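You operate a simulated robot arm through the tools that you are given. There is no shell and no other tool.

You run a simulated robot arm. Do the job below in one go: nothing can be reset, and whatever is moved stays where it is left.

## Task
Loosen both arm knobs about a quarter turn and fold both safety arms in.

The check looks at the end state, three seconds after you hand in, the way a careful person would. Anything else that was tipped, shoved, dropped, spilled or broken makes it a failure. Flat cloth is picked up by pressing the open fingertips on it (5 to 10 N) and closing them slowly along it; thin cloth reads only 2 to 8 mm in the jaws.

## Robot
A 6-joint arm with a two-finger gripper, fixed in place. Base frame: the origin is at the foot of the arm, x ahead of it, y to its left, z up. Units: m, rad, N and s.
Its first joint turns from -2.897 to 2.897 rad. Payload 3.43 kg.
The tool frame sits at the grasp point between the pads (the TCP): z along the fingers, y along the line on which they close. The tips reach 0.02 m beyond it. Largest opening 0.19 m; the body of the gripper starts 0.248 m behind the TCP.
Orientation is told as [roll, pitch, yaw] about the base's x, y, z axes, in that order, counted from this pose: with the fingers straight down and closing along the base's y, the tool's x points along the base's -x, its y along +y and its z along -z.

## Interface
- The arm moves only by the tool apply_moves. Its argument "deltas" is a list of rows, each a list of 6 numbers: the shift along the base's x, y, z in mm, then the turn, a rotation vector about the base's x, y, z in rad. In form: [[tx, ty, tz, ax, ay, az], ...]. A call has 1 to 20 rows; each row is the pose to reach, as a shift and turn from the pose commanded when the call began. "gripper" is the gripper command, from -1 (shut) to 1 (fully open), values between in proportion, set as the call begins (left out, the last holds). A row lasts 0.2 s, in which the tool goes at most 0.05 m and 0.15 rad; a call with a longer step from one row to the next is refused whole, and so is a gripper value outside its range. Where a pose cannot be reached the arm comes as near as it can. A force on the tool above 90 N (or 10 N above the force at the start of the call, whichever is more), or a blocked arm, ends the call early, and 0.2 s more pass. The fingers move at their own pace (about 0.045 m/s each) and stop on an object; they squeeze with about 40 N. The grip force told is the motor's: it shows also when the fingers shut on nothing. Time passes only in rows, and 0.2 s behind the last, so rows that repeat a pose let the fingers close. The reply holds the time, the measured pose of the TCP, the force on the tool along the base axes, the opening and the grip force, in the units named above and with some noise, with the torque about the TCP (base axes, N m) and any sound that the robot's microphone picked up, and new pictures: "pictures" is both (left out), scene, wrist or none.
- Cameras (640 x 400 px; columns grow to the right, rows downward): "scene" is fixed at [0.0512, 0.6535, 1.1232]; the picture's right is [-0.43, -0.90, 0.00], its down [-0.35, 0.17, -0.92] and it looks along [0.83, -0.39, -0.39] (base axes); focal length 313 px, centre (320, 200). "wrist" rides on the gripper at [0.07, -0.008, -0.288] in the tool frame; the picture's right is [0.12, 0.99, 0.00], its down [-0.96, 0.12, -0.25] and it looks along [-0.25, 0.03, 0.97] (tool axes); focal length 261 px, centre (320, 200). There is no depth. A picture from a camera that has moved, and an enlarged one, comes with that camera's place and axes in the base frame and with its lens. The place of the scene camera against the robot may be out by one fixed shift of up to 0.012 m in any direction.
- slide_trunk(by): slides the trunk up (or, below 0, down) by that many m; the arm rides with it, the base frame stays. It gives what a move gives, with no picture.
- enlarge(camera, box): a new picture of the part [left, top, right, bottom] of that camera's present view, enlarged. No time passes.
- sign_off(): hands the job in; it is judged then, once.

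Places have to be worked out from the pictures, the camera data and where the tool is seen. Open the gripper and draw the arm clear of the work before you hand the job in, unless the task says otherwise.

The tools are called after "Call:" as a command line: name --pt "numbers of a row" for each row, then --argument value for the rest, lists and objects as JSON in quotes. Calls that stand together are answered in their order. apply_moves: Moves the arm, as the interface text tells. Its arguments: {"type":"object","properties":{"deltas":{"type":"array","items":{"type":"array","items":{"type":"number"}}},"gripper":{"type":"number"},"pictures":{"type":"string","enum":["both","scene","wrist","none"]}},"required":["deltas"]} The other tools are called the same way: slide_trunk (by) slides the trunk up or down; enlarge (camera, box) takes an enlarged picture of a part of a camera's view; sign_off () hands the job in.

At the start:

```text
time: 0.0
tcp_pos: [0.8389, 0.3244, 0.8847]
ee_rot: [0.001, 0.0, 0.0]
ft_force: [0.1, -0.7, 0.2]
torque: [0.0, -0.04, -0.01]
width: 0.19
gripper_force: 0.0
trunk travel left (down, up): [-0.15, 0.09]
```

scene: 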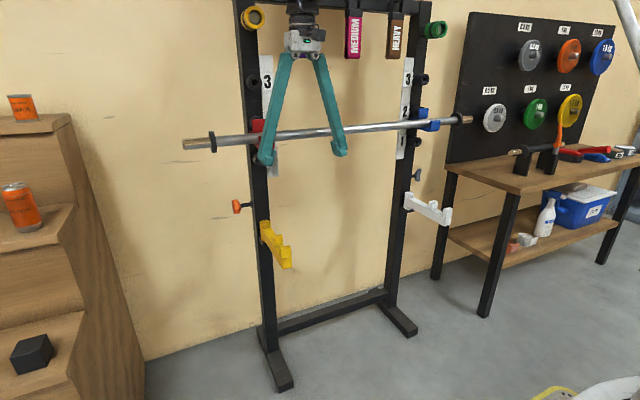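
wrist: 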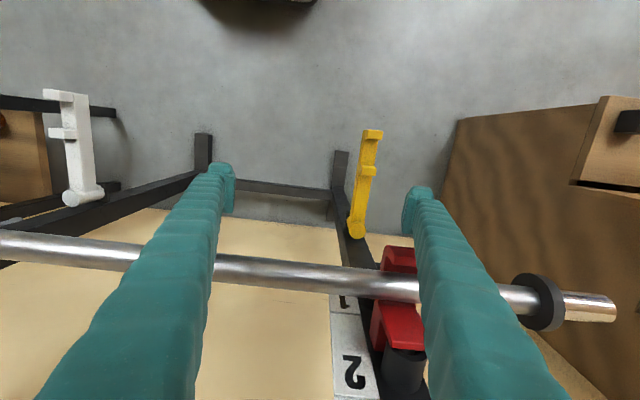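

I see a rack with a barbell on red/blue hooks, and a yellow and a white safety arm below, with an orange knob at left and a grey-blue knob at right. I'll enlarge the views to study them before moving.

Call:
enlarge --camera "scene" --box '[220, 150, 320, 280]'

Call:
enlarge --camera "scene" --box '[370, 90, 480, 240]'

Call:
enlarge --camera "wrist" --box '[300, 110, 460, 400]'

Call:
enlarge --camera "wrist" --box '[0, 70, 240, 270]'

```text
3.08 times, centred on (270, 215) of scene
camera zoom: at [0.0512, 0.6535, 1.1232], right [-0.43, -0.9, 0.0], down [-0.35, 0.17, -0.92], along [0.83, -0.39, -0.39], focal length 964 px, centre (474, 154)
```

zoom: 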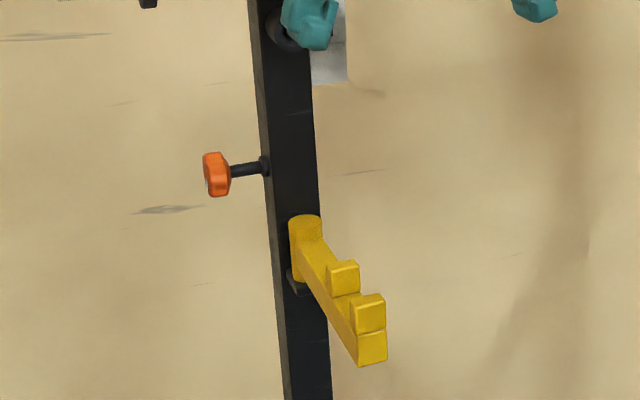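

```text
2.67 times, centred on (425, 165) of scene
camera zoom: at [0.0512, 0.6535, 1.1232], right [-0.43, -0.9, 0.0], down [-0.35, 0.17, -0.92], along [0.83, -0.39, -0.39], focal length 835 px, centre (40, 293)
```

zoom: 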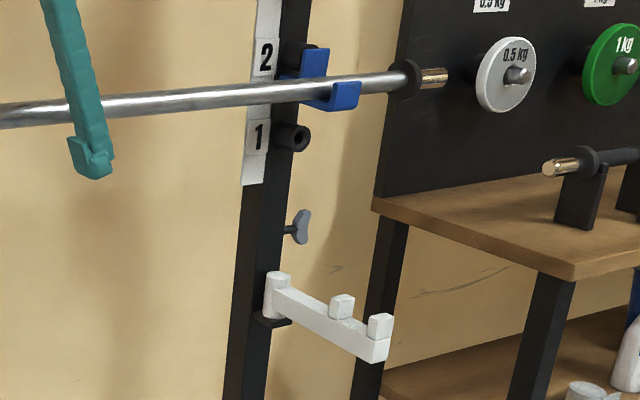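

```text
1.38 times, centred on (380, 255) of wrist
camera zoom: at [0.7693, 0.3162, 1.1724], right [-0.12, 0.99, 0.0], down [0.96, 0.12, 0.25], along [0.25, 0.03, -0.97], focal length 360 px, centre (237, 124)
```

zoom: 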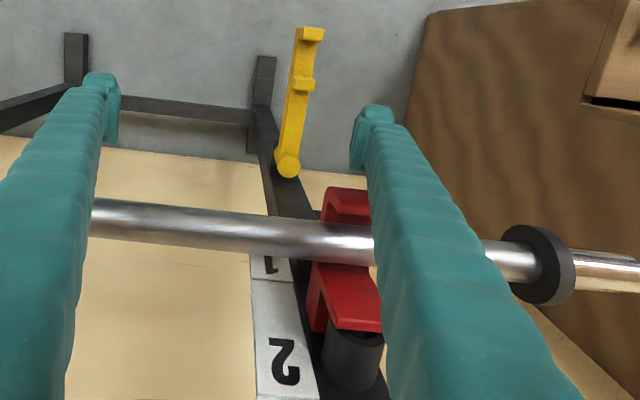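

```text
2.00 times, centred on (120, 170) of wrist
camera zoom: at [0.7693, 0.3162, 1.1724], right [-0.12, 0.99, 0.0], down [0.96, 0.12, 0.25], along [0.25, 0.03, -0.97], focal length 521 px, centre (720, 260)
```

zoom: 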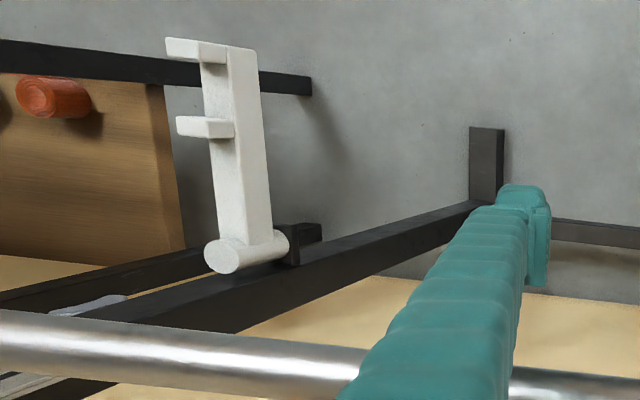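

The yellow arm's pivot works out near (0.95, 0.41, 0.66) and the white one near (0.96, -0.175, 0.64), both arms pointing toward me. The knobs sit outboard of the uprights, so I look closer at those first.

Call:
enlarge --camera "scene" --box '[222, 185, 286, 225]'

Call:
enlarge --camera "scene" --box '[390, 155, 454, 195]'

Call:
enlarge --camera "scene" --box '[256, 210, 304, 275]'

Call:
enlarge --camera "scene" --box '[395, 180, 459, 230]'

Call:
enlarge --camera "scene" --box '[230, 0, 450, 200]'

```text
10.00 times, centred on (254, 205) of scene
camera zoom: at [0.0512, 0.6535, 1.1232], right [-0.43, -0.9, 0.0], down [-0.35, 0.17, -0.92], along [0.83, -0.39, -0.39], focal length 3132 px, centre (980, 150)
```

zoom: 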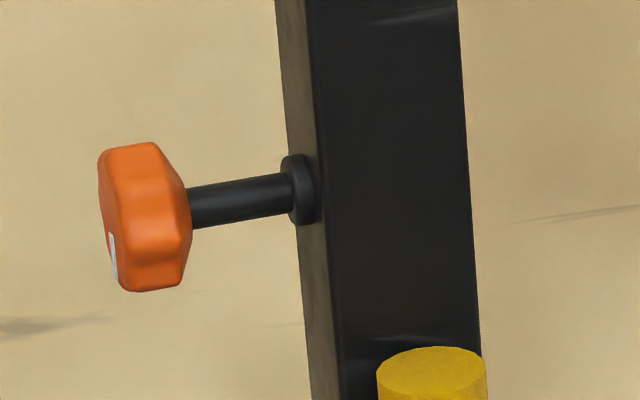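

```text
10.00 times, centred on (422, 175) of scene
camera zoom: at [0.0512, 0.6535, 1.1232], right [-0.43, -0.9, 0.0], down [-0.35, 0.17, -0.92], along [0.83, -0.39, -0.39], focal length 3132 px, centre (-700, 450)
```

zoom: 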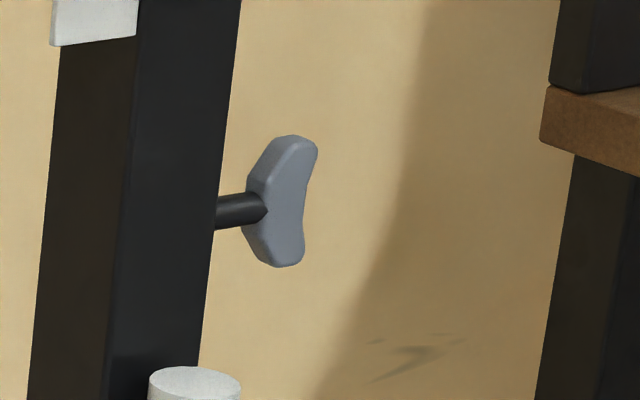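

```text
6.15 times, centred on (280, 242) of scene
camera zoom: at [0.0512, 0.6535, 1.1232], right [-0.43, -0.9, 0.0], down [-0.35, 0.17, -0.92], along [0.83, -0.39, -0.39], focal length 1927 px, centre (566, -62)
```

zoom: 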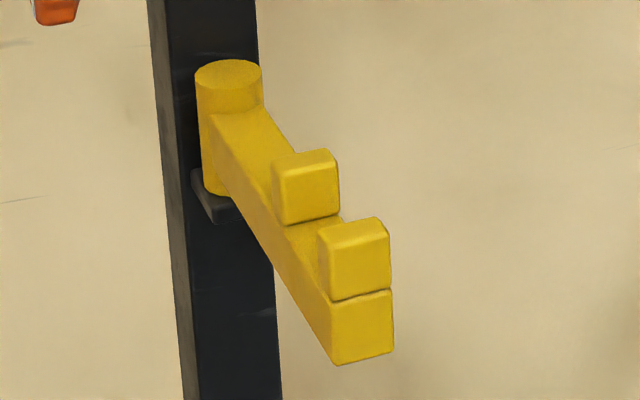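

```text
8.00 times, centred on (427, 205) of scene
camera zoom: at [0.0512, 0.6535, 1.1232], right [-0.43, -0.9, 0.0], down [-0.35, 0.17, -0.92], along [0.83, -0.39, -0.39], focal length 2506 px, centre (-536, 160)
```

zoom: 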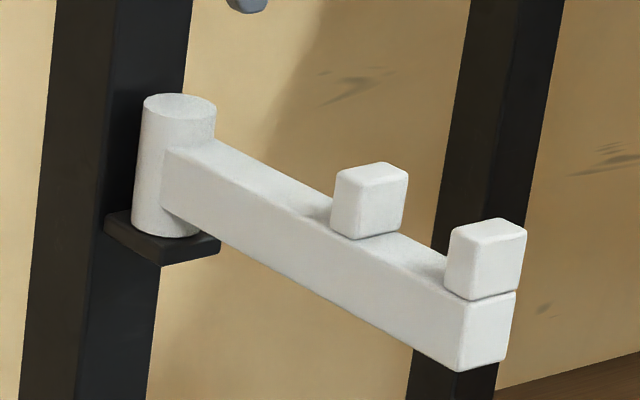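

```text
2.00 times, centred on (340, 100) of scene
camera zoom: at [0.0512, 0.6535, 1.1232], right [-0.43, -0.9, 0.0], down [-0.35, 0.17, -0.92], along [0.83, -0.39, -0.39], focal length 626 px, centre (280, 400)
```

zoom: 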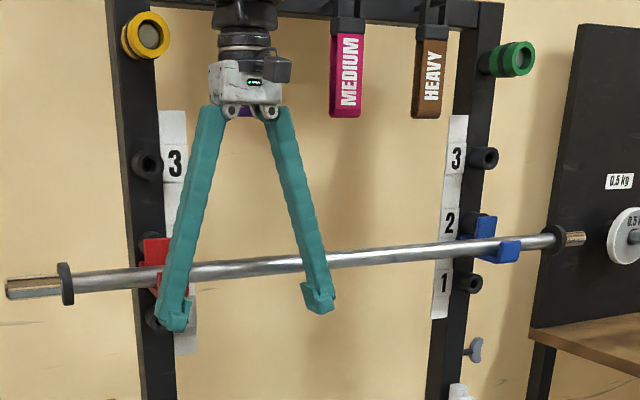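

The left knob is lobed orange (about (1.0, 0.506, 0.71)) and the right is a grey wing knob with its wings vertical (about (1.0, -0.246, 0.707)); both have horizontal axes along y. I back away from the bar and pitch the tool to point forward.

Call:
apply_moves --pt "-45 0 0 0 -0.1428 0" --pt "-90 0 0 0 -0.2856 0" --pt "-135 0 0 0 -0.4284 0" --pt "-180 0 0 0 -0.5712 0" --pt "-220 0 0 0 -0.714 0" --pt "-240 0 0 0 -0.8568 0" --pt "-240 0 0 0 -0.9996 0" --pt "-240 0 0 0 -1.1424 0" --pt "-240 0 0 0 -1.2852 0" --pt "-240 0 0 0 -1.428 0" --pt "-240 0 0 0 -1.5708 0" --pt "-240 0 0 0 -1.5708 0" --gripper 0.0

```text
time: 2.6
tcp_pos: [0.6392, 0.4302, 0.8989]
ee_rot: [-3.091, -1.571, 3.088]
ft_force: [0.2, -0.3, 0.5]
torque: [-0.02, 0.13, 0.08]
width: 0.095
gripper_force: 0.1
out of reach, approached as far as the arm can: row 8, 9, 10, 11, 12
trunk travel left (down, up): [-0.15, 0.09]
camera wrist: at [0.3523, 0.423, 0.8283], right [0.0, 0.99, -0.12], down [-0.25, 0.12, 0.96], along [0.97, 0.03, 0.25], focal length 261 px, centre (320, 200)
```

scene: 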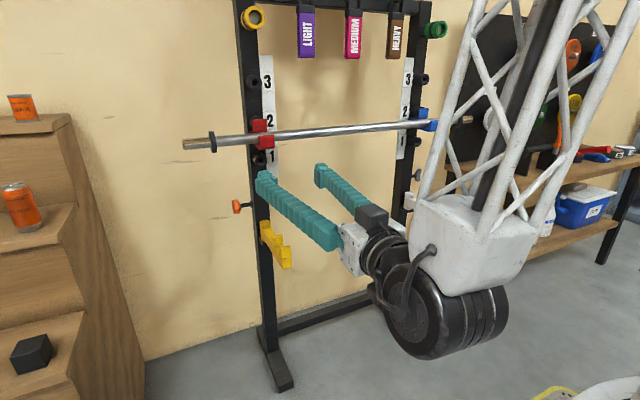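
wrist: 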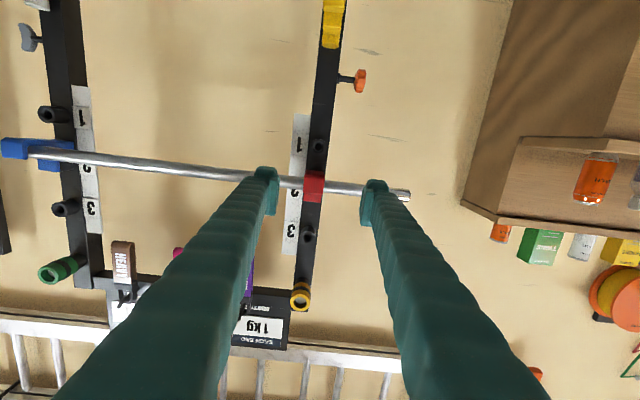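

The arm couldn't quite get the commanded retreat pose and settled at (0.639, 0.430, 0.899), pointing forward as wanted. I make a small forward/left move to learn which pose the next deltas count from.

Call:
apply_moves --pt "40 30 0 0 0 0" --pt "80 60 0 0 0 0" --pt "80 60 0 0 0 0" --pictures "none"

```text
time: 3.4
tcp_pos: [0.7168, 0.4921, 0.8972]
ee_rot: [-1.932, -1.57, 1.933]
ft_force: [0.9, 0.6, -0.2]
torque: [0.0, 0.02, -0.01]
width: 0.0951
gripper_force: 0.1
trunk travel left (down, up): [-0.15, 0.09]
```

Deltas count from the actually reached pose, good. Now I roll the tool +90° about x so the fingers close vertically with the camera on the outer (left) side, while lowering toward the knob's height.

Call:
apply_moves --pt "0 0 -10 0.1428 0 0" --pt "0 0 -20 0.2856 0 0" --pt "0 0 -30 0.4284 0 0" --pt "0 0 -40 0.5712 0 0" --pt "0 0 -50 0.714 0 0" --pt "0 5 -60 0.8568 0 0" --pt "0 10 -70 0.9996 0 0" --pt "0 15 -80 1.1424 0 0" --pt "0 15 -90 1.2852 0 0" --pt "0 15 -100 1.428 0 0" --pt "0 15 -110 1.5708 0 0" --pt "0 15 -120 1.5708 0 0"

```text
time: 6.0
tcp_pos: [0.8477, 0.5389, 1.0539]
ee_rot: [1.014, -0.217, -1.421]
ft_force: [1.1, 0.7, -0.6]
torque: [-0.1, -0.12, -0.22]
width: 0.0948
gripper_force: 0.0
out of reach, approached as far as the arm can: row 1, 2, 3, 4, 5, 6, 7, 8, 9, 10, 11, 12
trunk travel left (down, up): [-0.15, 0.09]
camera wrist: at [0.5881, 0.6001, 1.1804], right [0.47, 0.37, 0.8], down [-0.02, -0.9, 0.43], along [0.88, -0.22, -0.42], focal length 261 px, centre (320, 200)
```

scene: 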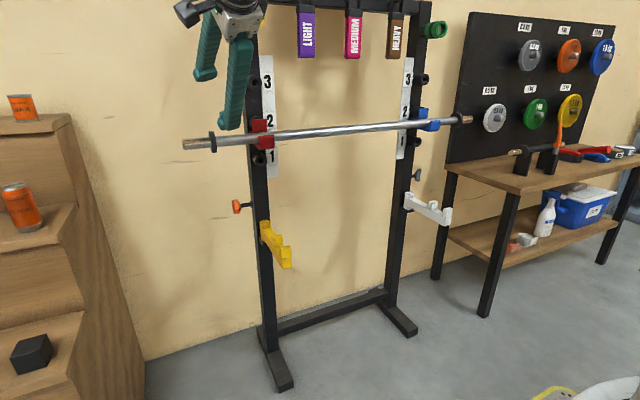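
wrist: 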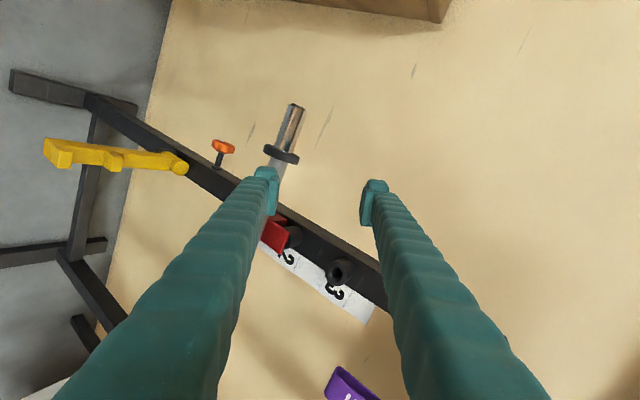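

The roll could not be met at that pose and the arm swung to (0.848, 0.539, 1.054), tilted about 30° down but with the fingers closing nearly vertically; nothing was touched. I back straight away from the bar before going lower.

Call:
apply_moves --pt "-40 0 0 0 0 0" --pt "-80 0 0 0 0 0" --pt "-120 0 0 0 0 0" --pt "-150 0 0 0 0 0" --pt "-150 0 0 0 0 0" --pictures "scene"

```text
time: 7.2
tcp_pos: [0.6939, 0.5331, 1.0825]
ee_rot: [0.985, -0.227, -1.408]
ft_force: [0.4, 0.1, 0.6]
torque: [0.0, 0.03, -0.04]
width: 0.0947
gripper_force: 0.1
out of reach, approached as far as the arm can: row 1, 2, 3, 4, 5
trunk travel left (down, up): [-0.15, 0.09]
```

scene: 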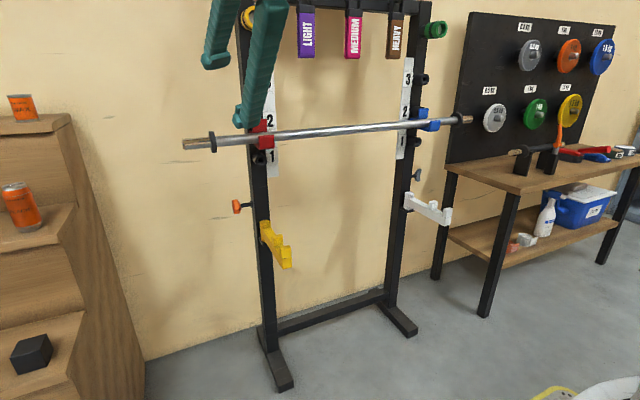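

At this orientation the arm is against a joint limit, so I return to the earlier forward-pointing pose (about (0.72, 0.49, 0.95)) and will try rolling the other way.

Call:
apply_moves --pt "5 -5 -12 -0.1258 -0.0495 0.0357" --pt "8 -10 -24 -0.2516 -0.099 0.0714" --pt "10 -15 -36 -0.3774 -0.1485 0.1071" --pt "12 -20 -48 -0.5032 -0.198 0.1428" --pt "15 -25 -60 -0.629 -0.2475 0.1785" --pt "18 -30 -72 -0.7548 -0.297 0.2142" --pt "20 -34 -84 -0.8806 -0.3465 0.2499" --pt "22 -38 -96 -1.0064 -0.396 0.2856" --pt "24 -41 -108 -1.1322 -0.4455 0.3213" --pt "26 -43 -120 -1.258 -0.495 0.357" --pt "26 -43 -130 -1.258 -0.495 0.357" --pt "26 -43 -130 -1.258 -0.495 0.357"

```text
time: 9.8
tcp_pos: [0.7152, 0.4894, 0.9494]
ee_rot: [1.98, -1.552, -1.951]
ft_force: [0.3, 0.3, 0.7]
torque: [-0.01, -0.02, 0.04]
width: 0.095
gripper_force: 0.0
out of reach, approached as far as the arm can: row 1
trunk travel left (down, up): [-0.15, 0.09]
camera wrist: at [0.429, 0.4724, 0.8762], right [-0.03, 0.99, -0.1], down [-0.26, 0.09, 0.96], along [0.97, 0.05, 0.25], focal length 261 px, centre (320, 200)
```

scene: 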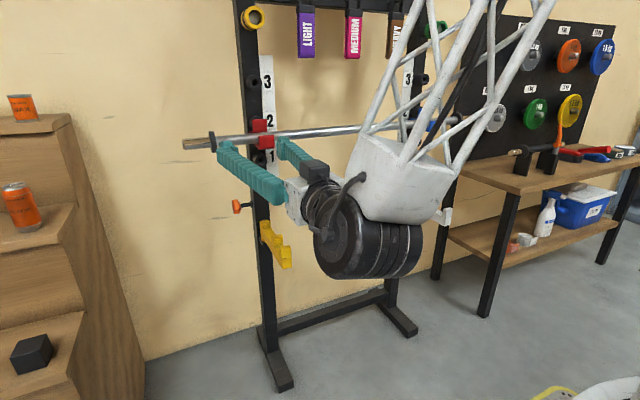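
wrist: 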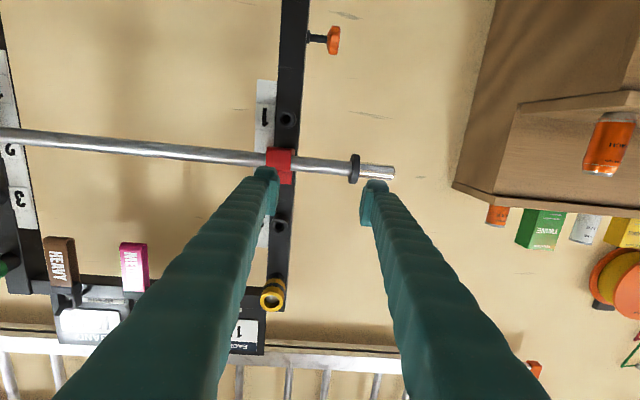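

The forward pose is reached cleanly again. I now try rolling the other way (camera toward the inner side), at the same spot.

Call:
apply_moves --pt "0 0 0 -0.1428 0 0" --pt "0 0 0 -0.2856 0 0" --pt "0 0 0 -0.4284 0 0" --pt "0 0 0 -0.5712 0 0" --pt "0 0 0 -0.714 0 0" --pt "0 0 0 -0.8568 0 0" --pt "0 0 0 -0.9996 0 0" --pt "0 0 0 -1.1424 0 0" --pt "0 0 0 -1.2852 0 0" --pt "0 0 0 -1.428 0 0" --pt "0 0 0 -1.5708 0 0" --pt "0 0 0 -1.5708 0 0"

```text
time: 12.4
tcp_pos: [0.7157, 0.487, 0.9502]
ee_rot: [-1.54, -0.017, 1.578]
ft_force: [0.5, 0.1, 0.5]
torque: [0.03, -0.01, 0.04]
width: 0.0952
gripper_force: 0.1
trunk travel left (down, up): [-0.15, 0.09]
camera wrist: at [0.4286, 0.4141, 0.9655], right [-0.03, -0.1, -0.99], down [-0.26, 0.96, -0.09], along [0.97, 0.25, -0.05], focal length 261 px, centre (320, 200)
```

scene: 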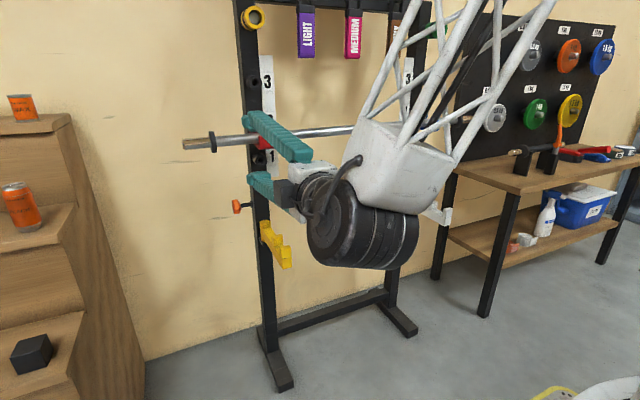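
wrist: 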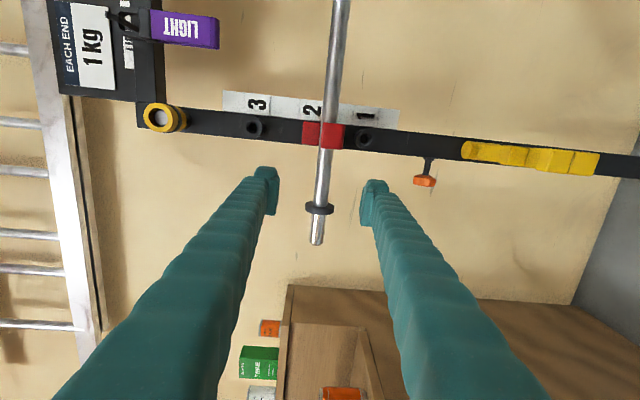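

Rolling this way works: the tool now points along +x and closes vertically, camera on the inner side. The bar end lies straight ahead, so I lower in place to the knob's height before going forward.

Call:
apply_moves --pt "0 3 -35 0 0 0" --pt "0 6 -70 0 0 0" --pt "0 9 -105 0 0 0" --pt "0 12 -140 0 0 0" --pt "0 15 -175 0 0 0" --pt "0 18 -210 0 0 0" --pt "0 19 -238 0 0 0" --pt "0 19 -238 0 0 0"

```text
time: 14.2
tcp_pos: [0.7167, 0.5076, 0.7111]
ee_rot: [-1.541, -0.02, 1.578]
ft_force: [0.3, 0.2, -1.1]
torque: [-0.01, -0.03, 0.01]
width: 0.095
gripper_force: 0.0
trunk travel left (down, up): [-0.15, 0.09]
camera wrist: at [0.4308, 0.4343, 0.7269], right [-0.03, -0.1, -0.99], down [-0.26, 0.96, -0.09], along [0.97, 0.25, -0.05], focal length 261 px, centre (320, 200)
```

scene: 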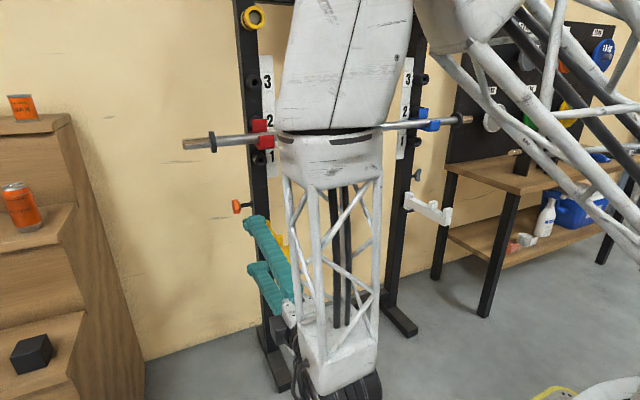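
wrist: 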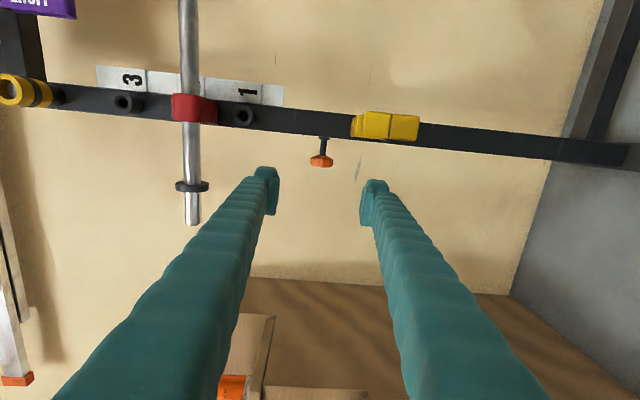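

Reached (0.717, 0.508, 0.711), with the orange knob almost straight ahead in the wrist view. I enlarge it to fix its place and see its shape.

Call:
enlarge --camera "wrist" --box '[280, 100, 376, 160]'

Call:
enlarge --camera "wrist" --box '[290, 120, 354, 180]'

Call:
enlarge --camera "scene" --box '[220, 180, 320, 280]'

```text
6.67 times, centred on (328, 130) of wrist
camera zoom: at [0.4308, 0.4343, 0.7269], right [-0.03, -0.1, -0.99], down [-0.26, 0.96, -0.09], along [0.97, 0.25, -0.05], focal length 1738 px, centre (267, 667)
```

zoom: 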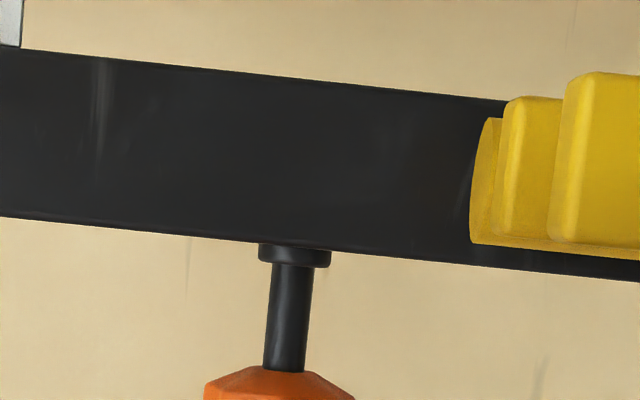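

```text
6.67 times, centred on (322, 150) of wrist
camera zoom: at [0.4308, 0.4343, 0.7269], right [-0.03, -0.1, -0.99], down [-0.26, 0.96, -0.09], along [0.97, 0.25, -0.05], focal length 1738 px, centre (307, 533)
```

zoom: 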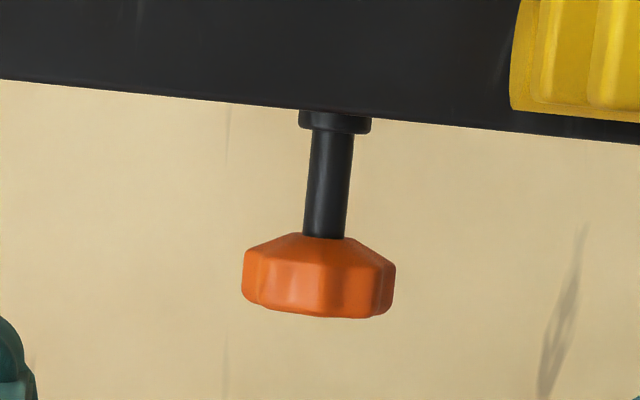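

```text
4.00 times, centred on (270, 230) of scene
camera zoom: at [0.0512, 0.6535, 1.1232], right [-0.43, -0.9, 0.0], down [-0.35, 0.17, -0.92], along [0.83, -0.39, -0.39], focal length 1253 px, centre (520, 80)
```

zoom: 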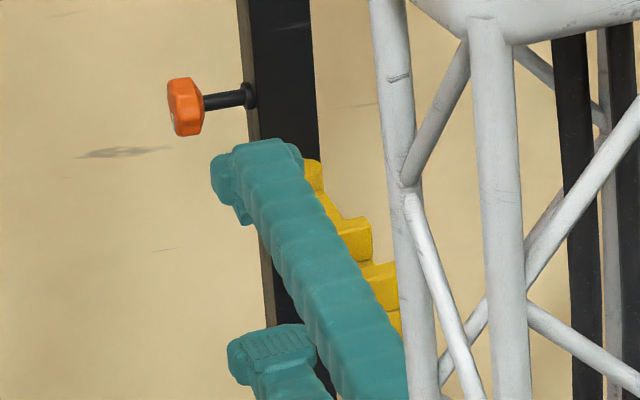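

The knob head is centred near (1.0, 0.499, 0.702), about 0.05 m across with a body about 0.018 m thick. I move forward on that line, stopping short with the half-open jaws, and check again.

Call:
apply_moves --pt "40 -2 -2 0 0 0" --pt "80 -4 -4 0 0 0" --pt "120 -6 -6 0 0 0" --pt "160 -8 -8 0 0 0" --pt "190 -8 -8 0 0 0" --pt "190 -8 -8 0 0 0"

```text
time: 15.6
tcp_pos: [0.9072, 0.5007, 0.7052]
ee_rot: [-1.54, -0.019, 1.579]
ft_force: [0.6, -0.2, 0.3]
torque: [-0.01, 0.0, 0.02]
width: 0.0949
gripper_force: 0.0
trunk travel left (down, up): [-0.15, 0.09]
camera wrist: at [0.6213, 0.4275, 0.7206], right [-0.03, -0.1, -0.99], down [-0.26, 0.96, -0.09], along [0.97, 0.25, -0.05], focal length 261 px, centre (320, 200)
```

scene: 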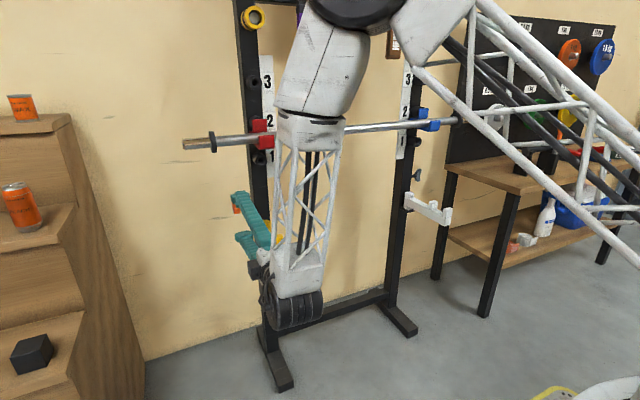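
wrist: 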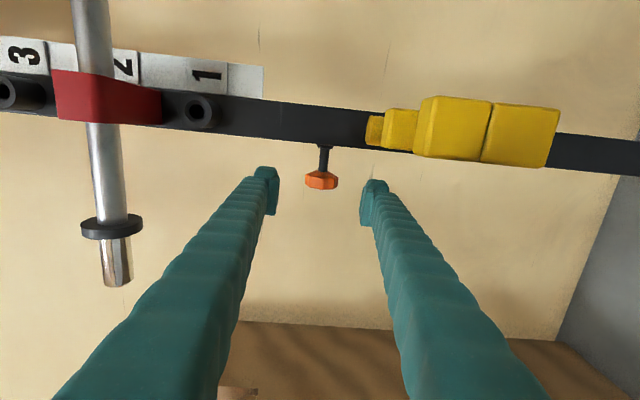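

The arm holds the line well; the knob is at (321, 181) in the wrist view. I enlarge to triangulate its distance more exactly from this second viewpoint.

Call:
enlarge --camera "wrist" --box '[280, 140, 360, 200]'

Call:
enlarge --camera "scene" --box '[215, 170, 345, 340]'

```text
6.67 times, centred on (320, 170) of wrist
camera zoom: at [0.6213, 0.4275, 0.7206], right [-0.03, -0.1, -0.99], down [-0.26, 0.96, -0.09], along [0.97, 0.25, -0.05], focal length 1738 px, centre (320, 400)
```

zoom: 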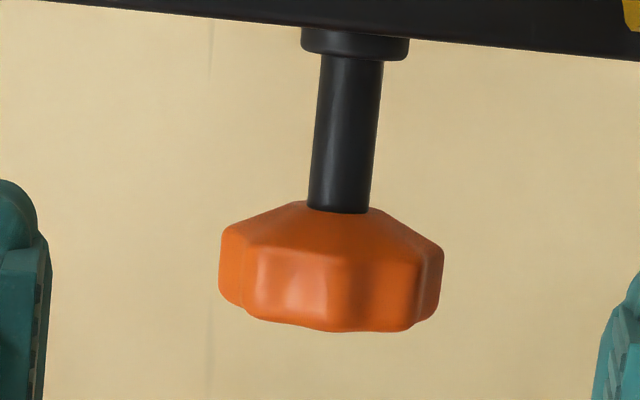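

```text
2.35 times, centred on (280, 255) of scene
camera zoom: at [0.0512, 0.6535, 1.1232], right [-0.43, -0.9, 0.0], down [-0.35, 0.17, -0.92], along [0.83, -0.39, -0.39], focal length 737 px, centre (414, 71)
```

zoom: 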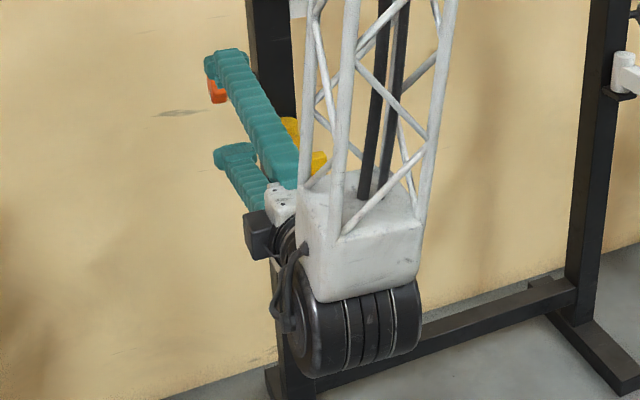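

Scaling between the two views puts the knob at about (1.01, 0.4975, 0.701); the wrist joints trail 0.41 m behind so they stay clear of the yellow arm. I slide the open jaws over it, then tilt the tool up about 23° around the knob axis to have stroke for a loosening (tool swinging downward) turn.

Call:
apply_moves --pt "35 -1 -2 0 0 0" --pt "70 -2 -3 0 0 0" --pt "102 -2 -4 0 0 0" --pt "102 -2 -4 0 0 0"

```text
time: 16.6
tcp_pos: [1.0078, 0.4984, 0.7014]
ee_rot: [-1.541, -0.018, 1.578]
ft_force: [-0.9, -0.3, 0.1]
torque: [0.06, 0.01, -0.02]
width: 0.0949
gripper_force: 0.1
trunk travel left (down, up): [-0.15, 0.09]
camera wrist: at [0.7211, 0.4244, 0.7171], right [-0.03, -0.1, -0.99], down [-0.26, 0.96, -0.09], along [0.97, 0.25, -0.05], focal length 261 px, centre (320, 200)
```

scene: 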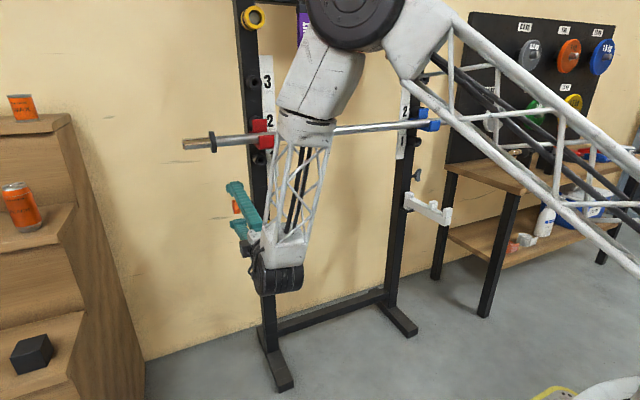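
wrist: 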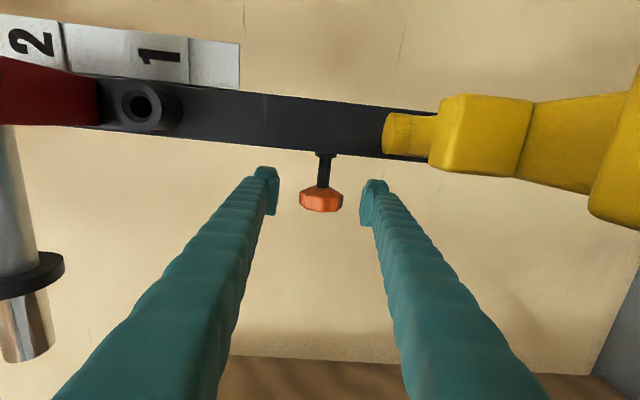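

The jaws straddle the knob well centred, but the wrist camera now sits just above the yellow arm's tip, so tilting up is not safe; tilting down is free to about 33° before the bar. I'll turn in strokes from level to about 30° down, starting by closing on the knob.

Call:
apply_moves --pt "0 0 0 0 0 0" --pt "0 0 0 0 0 0" --pt "0 0 0 0 0 0" --pt "0 0 0 0 0 0" --pt "0 0 0 0 0 0" --gripper -1

Call:
enlarge --camera "wrist" --box '[270, 150, 370, 230]'

```text
time: 17.8
tcp_pos: [1.0068, 0.4974, 0.6996]
ee_rot: [-1.539, -0.017, 1.579]
ft_force: [-0.8, 0.2, -13.1]
torque: [-0.77, 0.07, 0.09]
width: 0.0471
gripper_force: 45.3
trunk travel left (down, up): [-0.15, 0.09]
camera wrist: at [0.721, 0.4243, 0.716], right [-0.03, -0.1, -0.99], down [-0.26, 0.96, -0.09], along [0.97, 0.25, -0.06], focal length 261 px, centre (320, 200)
```

scene: 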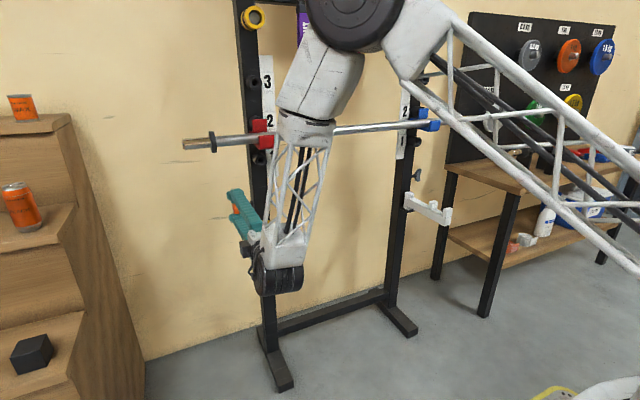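
wrist: 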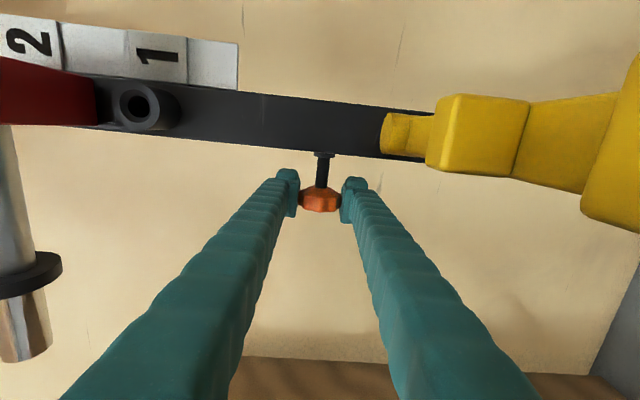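

```text
5.00 times, centred on (320, 190) of wrist
camera zoom: at [0.721, 0.4243, 0.716], right [-0.03, -0.1, -0.99], down [-0.26, 0.96, -0.09], along [0.97, 0.25, -0.06], focal length 1303 px, centre (320, 250)
```

zoom: 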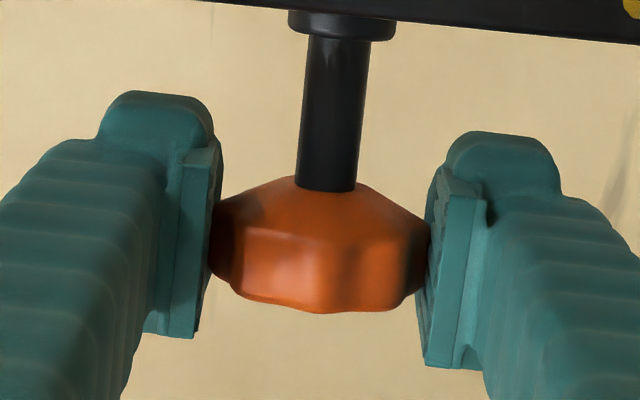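

The jaws hold the knob at 47 mm with 45 N, but there is a 13 N vertical load, so the knob axis lies slightly lower than the tool. I shift down 3 mm to relieve that before turning.

Call:
apply_moves --pt "0 0 -1.5 0 0 0" --pt "0 0 -3 0 0 0" --pt "0 0 -3 0 0 0" --pictures "none"

```text
time: 18.6
tcp_pos: [1.0074, 0.4973, 0.7005]
ee_rot: [-1.545, -0.019, 1.576]
ft_force: [-7.9, -3.1, 7.1]
torque: [-0.84, -0.09, -0.05]
width: 0.0469
gripper_force: 45.5
trunk travel left (down, up): [-0.15, 0.09]
```

The vertical load flipped sign, so the axis is within about 1 mm of the tool now. I turn the tool about +y in small steps (loosening for this left-facing knob) and watch torque and sounds.

Call:
apply_moves --pt "0 0 1 0 0.05 0" --pt "0 0 1 0 0.1 0" --pt "0 0 1 0 0.15 0" --pt "0 0 1 0 0.2 0" --pt "0 0 1 0 0.2 0"

Call:
enlarge --camera "wrist" --box '[270, 150, 370, 230]'

```text
time: 19.8
tcp_pos: [1.0077, 0.4983, 0.7002]
ee_rot: [-1.345, -0.022, 1.573]
ft_force: [19.3, 8.2, 18.6]
torque: [-0.68, -0.03, 0.35]
width: 0.047
gripper_force: 45.1
trunk travel left (down, up): [-0.15, 0.09]
camera wrist: at [0.73, 0.4241, 0.7718], right [-0.22, -0.1, -0.97], down [-0.27, 0.96, -0.04], along [0.94, 0.25, -0.24], focal length 261 px, centre (320, 200)
```

scene: 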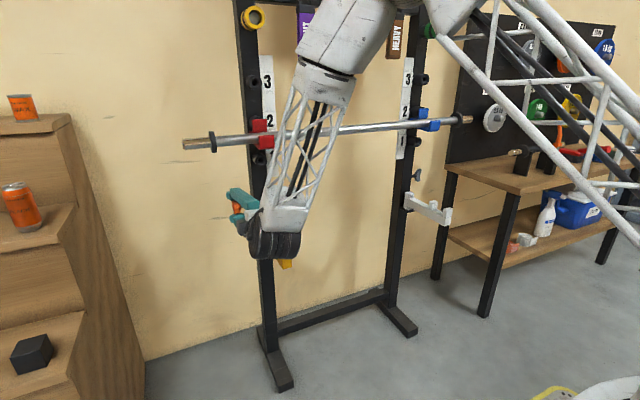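
wrist: 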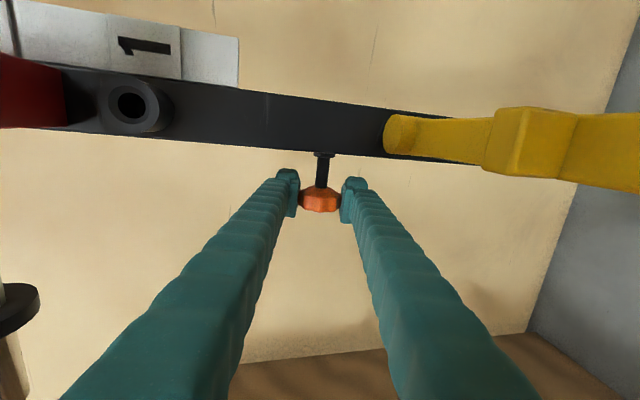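

```text
5.00 times, centred on (320, 190) of wrist
camera zoom: at [0.73, 0.4241, 0.7718], right [-0.22, -0.1, -0.97], down [-0.27, 0.96, -0.04], along [0.94, 0.25, -0.24], focal length 1303 px, centre (320, 250)
```

zoom: 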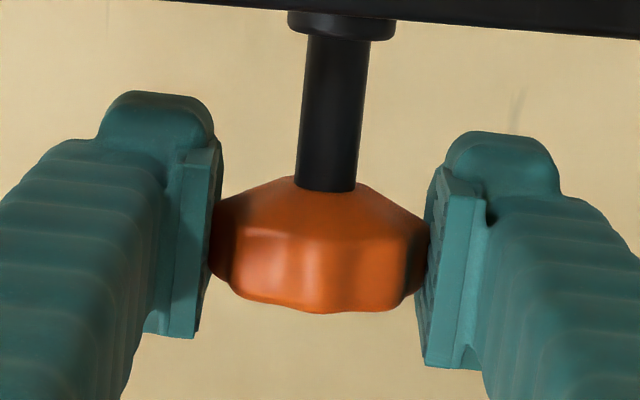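

The knob turned with the jaws (its facets look unchanged against the pads) and the side load suggests the axis sits a couple of mm further in +x/+z. I correct for that and continue to about 29° of tilt.

Call:
apply_moves --pt "2 1 1.5 0 0 0" --pt "2.5 1 2 0 0.05 0" --pt "2.5 1 2 0 0.1 0" --pt "2.5 1 2 0 0.15 0" --pt "2.5 1 2 0 0.2 0" --pt "2.5 1 2 0 0.25 0" --pt "2.5 1 2 0 0.3 0" --pt "2.5 1 2 0 0.3 0"

Call:
enlarge --camera "scene" --box '[200, 170, 300, 240]'

```text
time: 21.6
tcp_pos: [1.0086, 0.498, 0.6998]
ee_rot: [-1.042, -0.019, 1.568]
ft_force: [-17.9, 8.6, 13.5]
torque: [-0.64, 0.01, 0.34]
width: 0.0468
gripper_force: 44.8
trunk travel left (down, up): [-0.15, 0.09]
camera wrist: at [0.7654, 0.4245, 0.8514], right [-0.5, -0.1, -0.86], down [-0.27, 0.96, 0.04], along [0.82, 0.25, -0.51], focal length 261 px, centre (320, 200)
```

scene: 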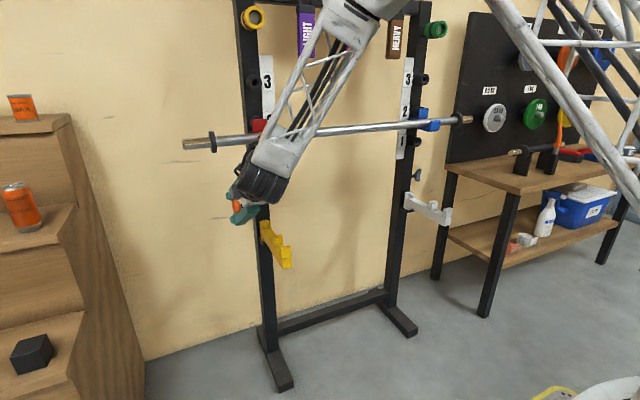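
wrist: 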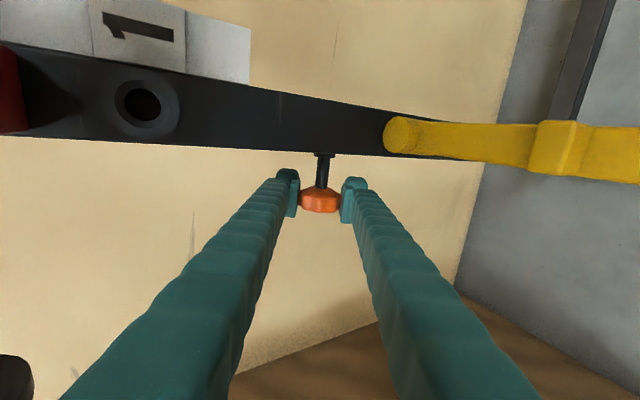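

```text
5.71 times, centred on (250, 205) of scene
camera zoom: at [0.0512, 0.6535, 1.1232], right [-0.43, -0.9, 0.0], down [-0.35, 0.17, -0.92], along [0.83, -0.39, -0.39], focal length 1790 px, centre (720, 171)
```

zoom: 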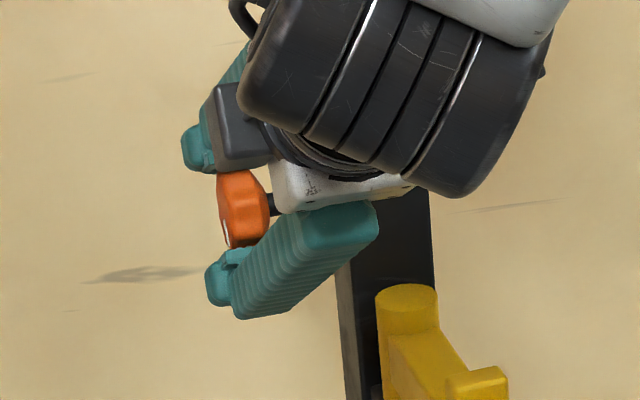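

That stroke gave about 0.5 rad with moderate loads. I open the jaws, swing back to level around the knob without touching it, and check the knob's new orientation.

Call:
apply_moves --pt "0 0 0 0 0 0" --pt "0 0 0 0 0 0" --pt "0 0 0 0 0 0" --pt "0 0 0 0 0 0" --gripper 0.0

Call:
enlarge --camera "wrist" --box '[270, 150, 370, 230]'

Call:
enlarge --camera "scene" --box '[200, 170, 300, 240]'

```text
time: 22.6
tcp_pos: [1.0094, 0.4961, 0.6993]
ee_rot: [-1.044, -0.018, 1.566]
ft_force: [-1.2, -0.1, 0.2]
torque: [0.03, 0.01, -0.04]
width: 0.0949
gripper_force: 0.0
trunk travel left (down, up): [-0.15, 0.09]
camera wrist: at [0.7658, 0.4245, 0.8507], right [-0.5, -0.1, -0.86], down [-0.27, 0.96, 0.04], along [0.82, 0.25, -0.51], focal length 261 px, centre (320, 200)
```

scene: 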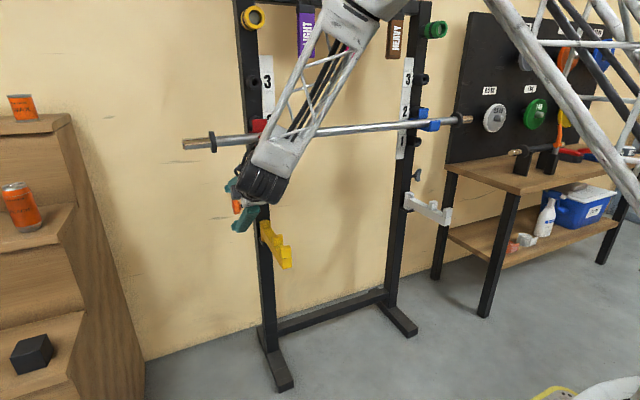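
wrist: 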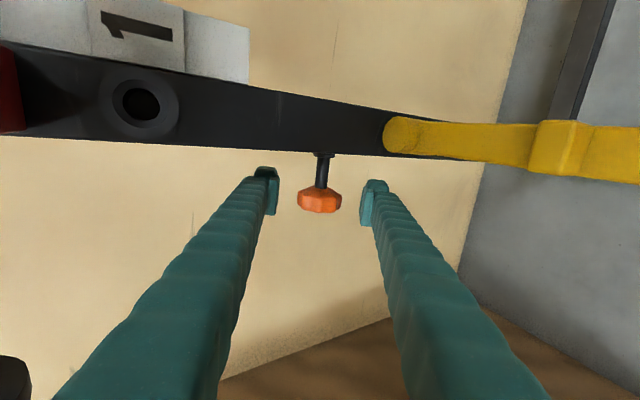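

```text
5.00 times, centred on (320, 190) of wrist
camera zoom: at [0.7658, 0.4245, 0.8507], right [-0.5, -0.1, -0.86], down [-0.27, 0.96, 0.04], along [0.82, 0.25, -0.51], focal length 1303 px, centre (320, 250)
```

zoom: 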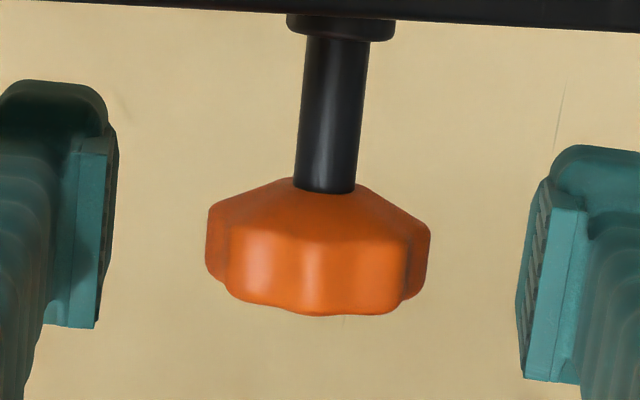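

```text
5.71 times, centred on (250, 205) of scene
camera zoom: at [0.0512, 0.6535, 1.1232], right [-0.43, -0.9, 0.0], down [-0.35, 0.17, -0.92], along [0.83, -0.39, -0.39], focal length 1790 px, centre (720, 171)
```

zoom: 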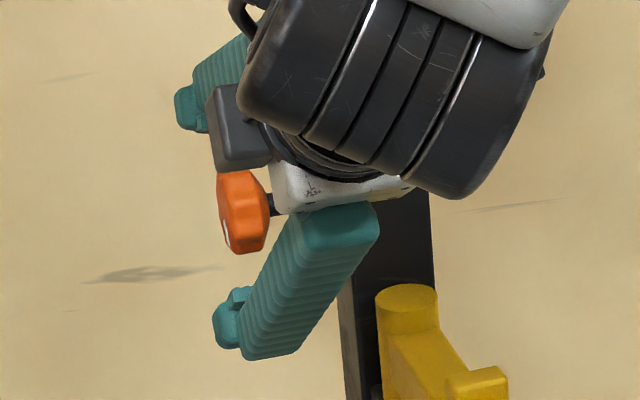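

The jaws are open and the knob sits free. I enlarge the scene view of the knob to compare its white face mark with the first picture.

Call:
enlarge --camera "scene" --box '[226, 192, 258, 222]'

Call:
apply_moves --pt "0 1 1 0 -0.1 0" --pt "0 1 1 0 -0.2 0" --pt "0 1 1 0 -0.3 0" --pt "0 1 1 0 -0.4 0" --pt "0 1 1 0 -0.49 0" --pt "0 1 1 0 -0.49 0"

Call:
enlarge --camera "wrist" --box '[270, 150, 370, 230]'

```text
13.33 times, centred on (242, 207) of scene
camera zoom: at [0.0512, 0.6535, 1.1232], right [-0.43, -0.9, 0.0], down [-0.35, 0.17, -0.92], along [0.83, -0.39, -0.39], focal length 4176 px, centre (1360, 107)
```

zoom: 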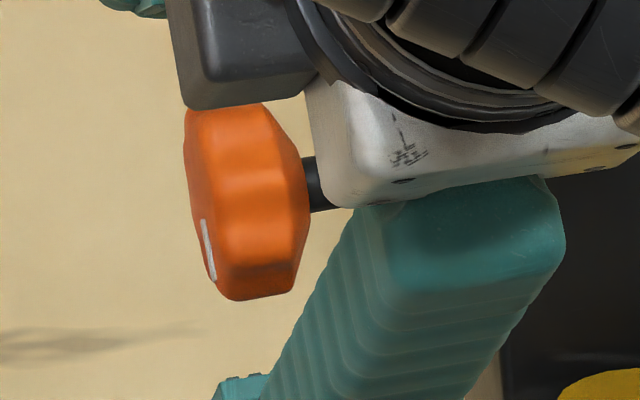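

```text
time: 24.0
tcp_pos: [1.0084, 0.4993, 0.7007]
ee_rot: [-1.531, -0.019, 1.577]
ft_force: [0.3, 0.5, 0.1]
torque: [0.0, -0.01, 0.01]
width: 0.0951
gripper_force: 0.1
trunk travel left (down, up): [-0.15, 0.09]
camera wrist: at [0.7233, 0.426, 0.7187], right [-0.04, -0.1, -0.99], down [-0.26, 0.96, -0.09], along [0.97, 0.25, -0.06], focal length 261 px, centre (320, 200)
```

scene: 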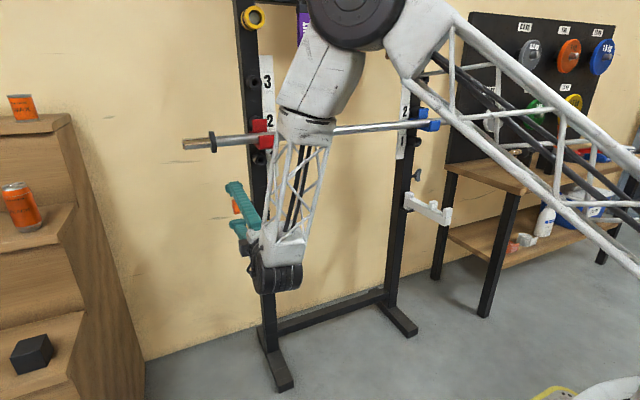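
wrist: 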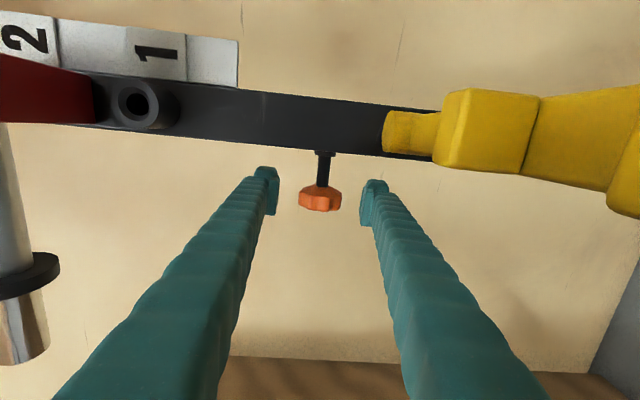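

```text
5.00 times, centred on (320, 190) of wrist
camera zoom: at [0.7233, 0.426, 0.7187], right [-0.04, -0.1, -0.99], down [-0.26, 0.96, -0.09], along [0.97, 0.25, -0.06], focal length 1303 px, centre (320, 250)
```

zoom: 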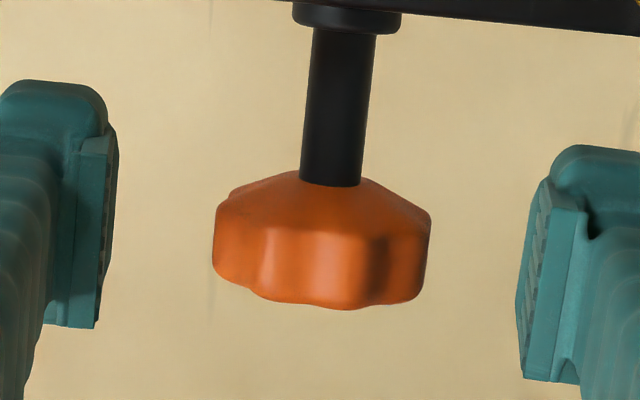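

The facets seen from the wrist have shifted compared with before, so the knob did turn with the jaws. I grip again at level for the second stroke.

Call:
apply_moves --pt "0 0 -0.5 0 0 0" --pt "0 0 -0.5 0 0 0" --pt "0 0 -0.5 0 0 0" --pt "0 0 -0.5 0 0 0" --pt "0 0 -0.5 0 0 0" --gripper -1 --pictures "none"

Call:
enlarge --camera "wrist" --box '[270, 150, 370, 230]'

```text
time: 25.2
tcp_pos: [1.0091, 0.4985, 0.6991]
ee_rot: [-1.531, -0.018, 1.579]
ft_force: [-0.5, -0.1, -0.2]
torque: [-0.64, -0.01, 0.01]
width: 0.0471
gripper_force: 45.0
trunk travel left (down, up): [-0.15, 0.09]
```

```text
5.00 times, centred on (320, 190) of wrist
camera zoom: at [0.7233, 0.4262, 0.7181], right [-0.04, -0.1, -0.99], down [-0.26, 0.96, -0.09], along [0.97, 0.25, -0.06], focal length 1303 px, centre (320, 250)
```

zoom: 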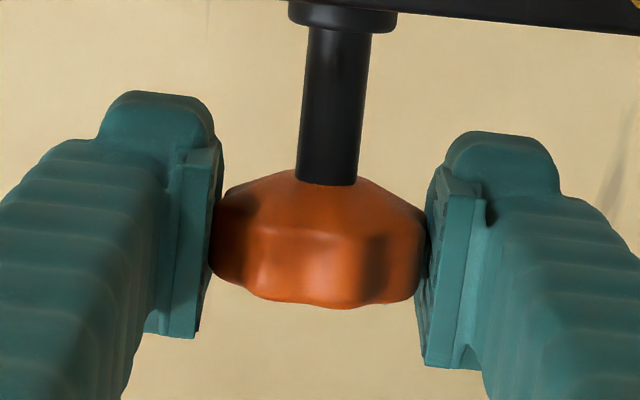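

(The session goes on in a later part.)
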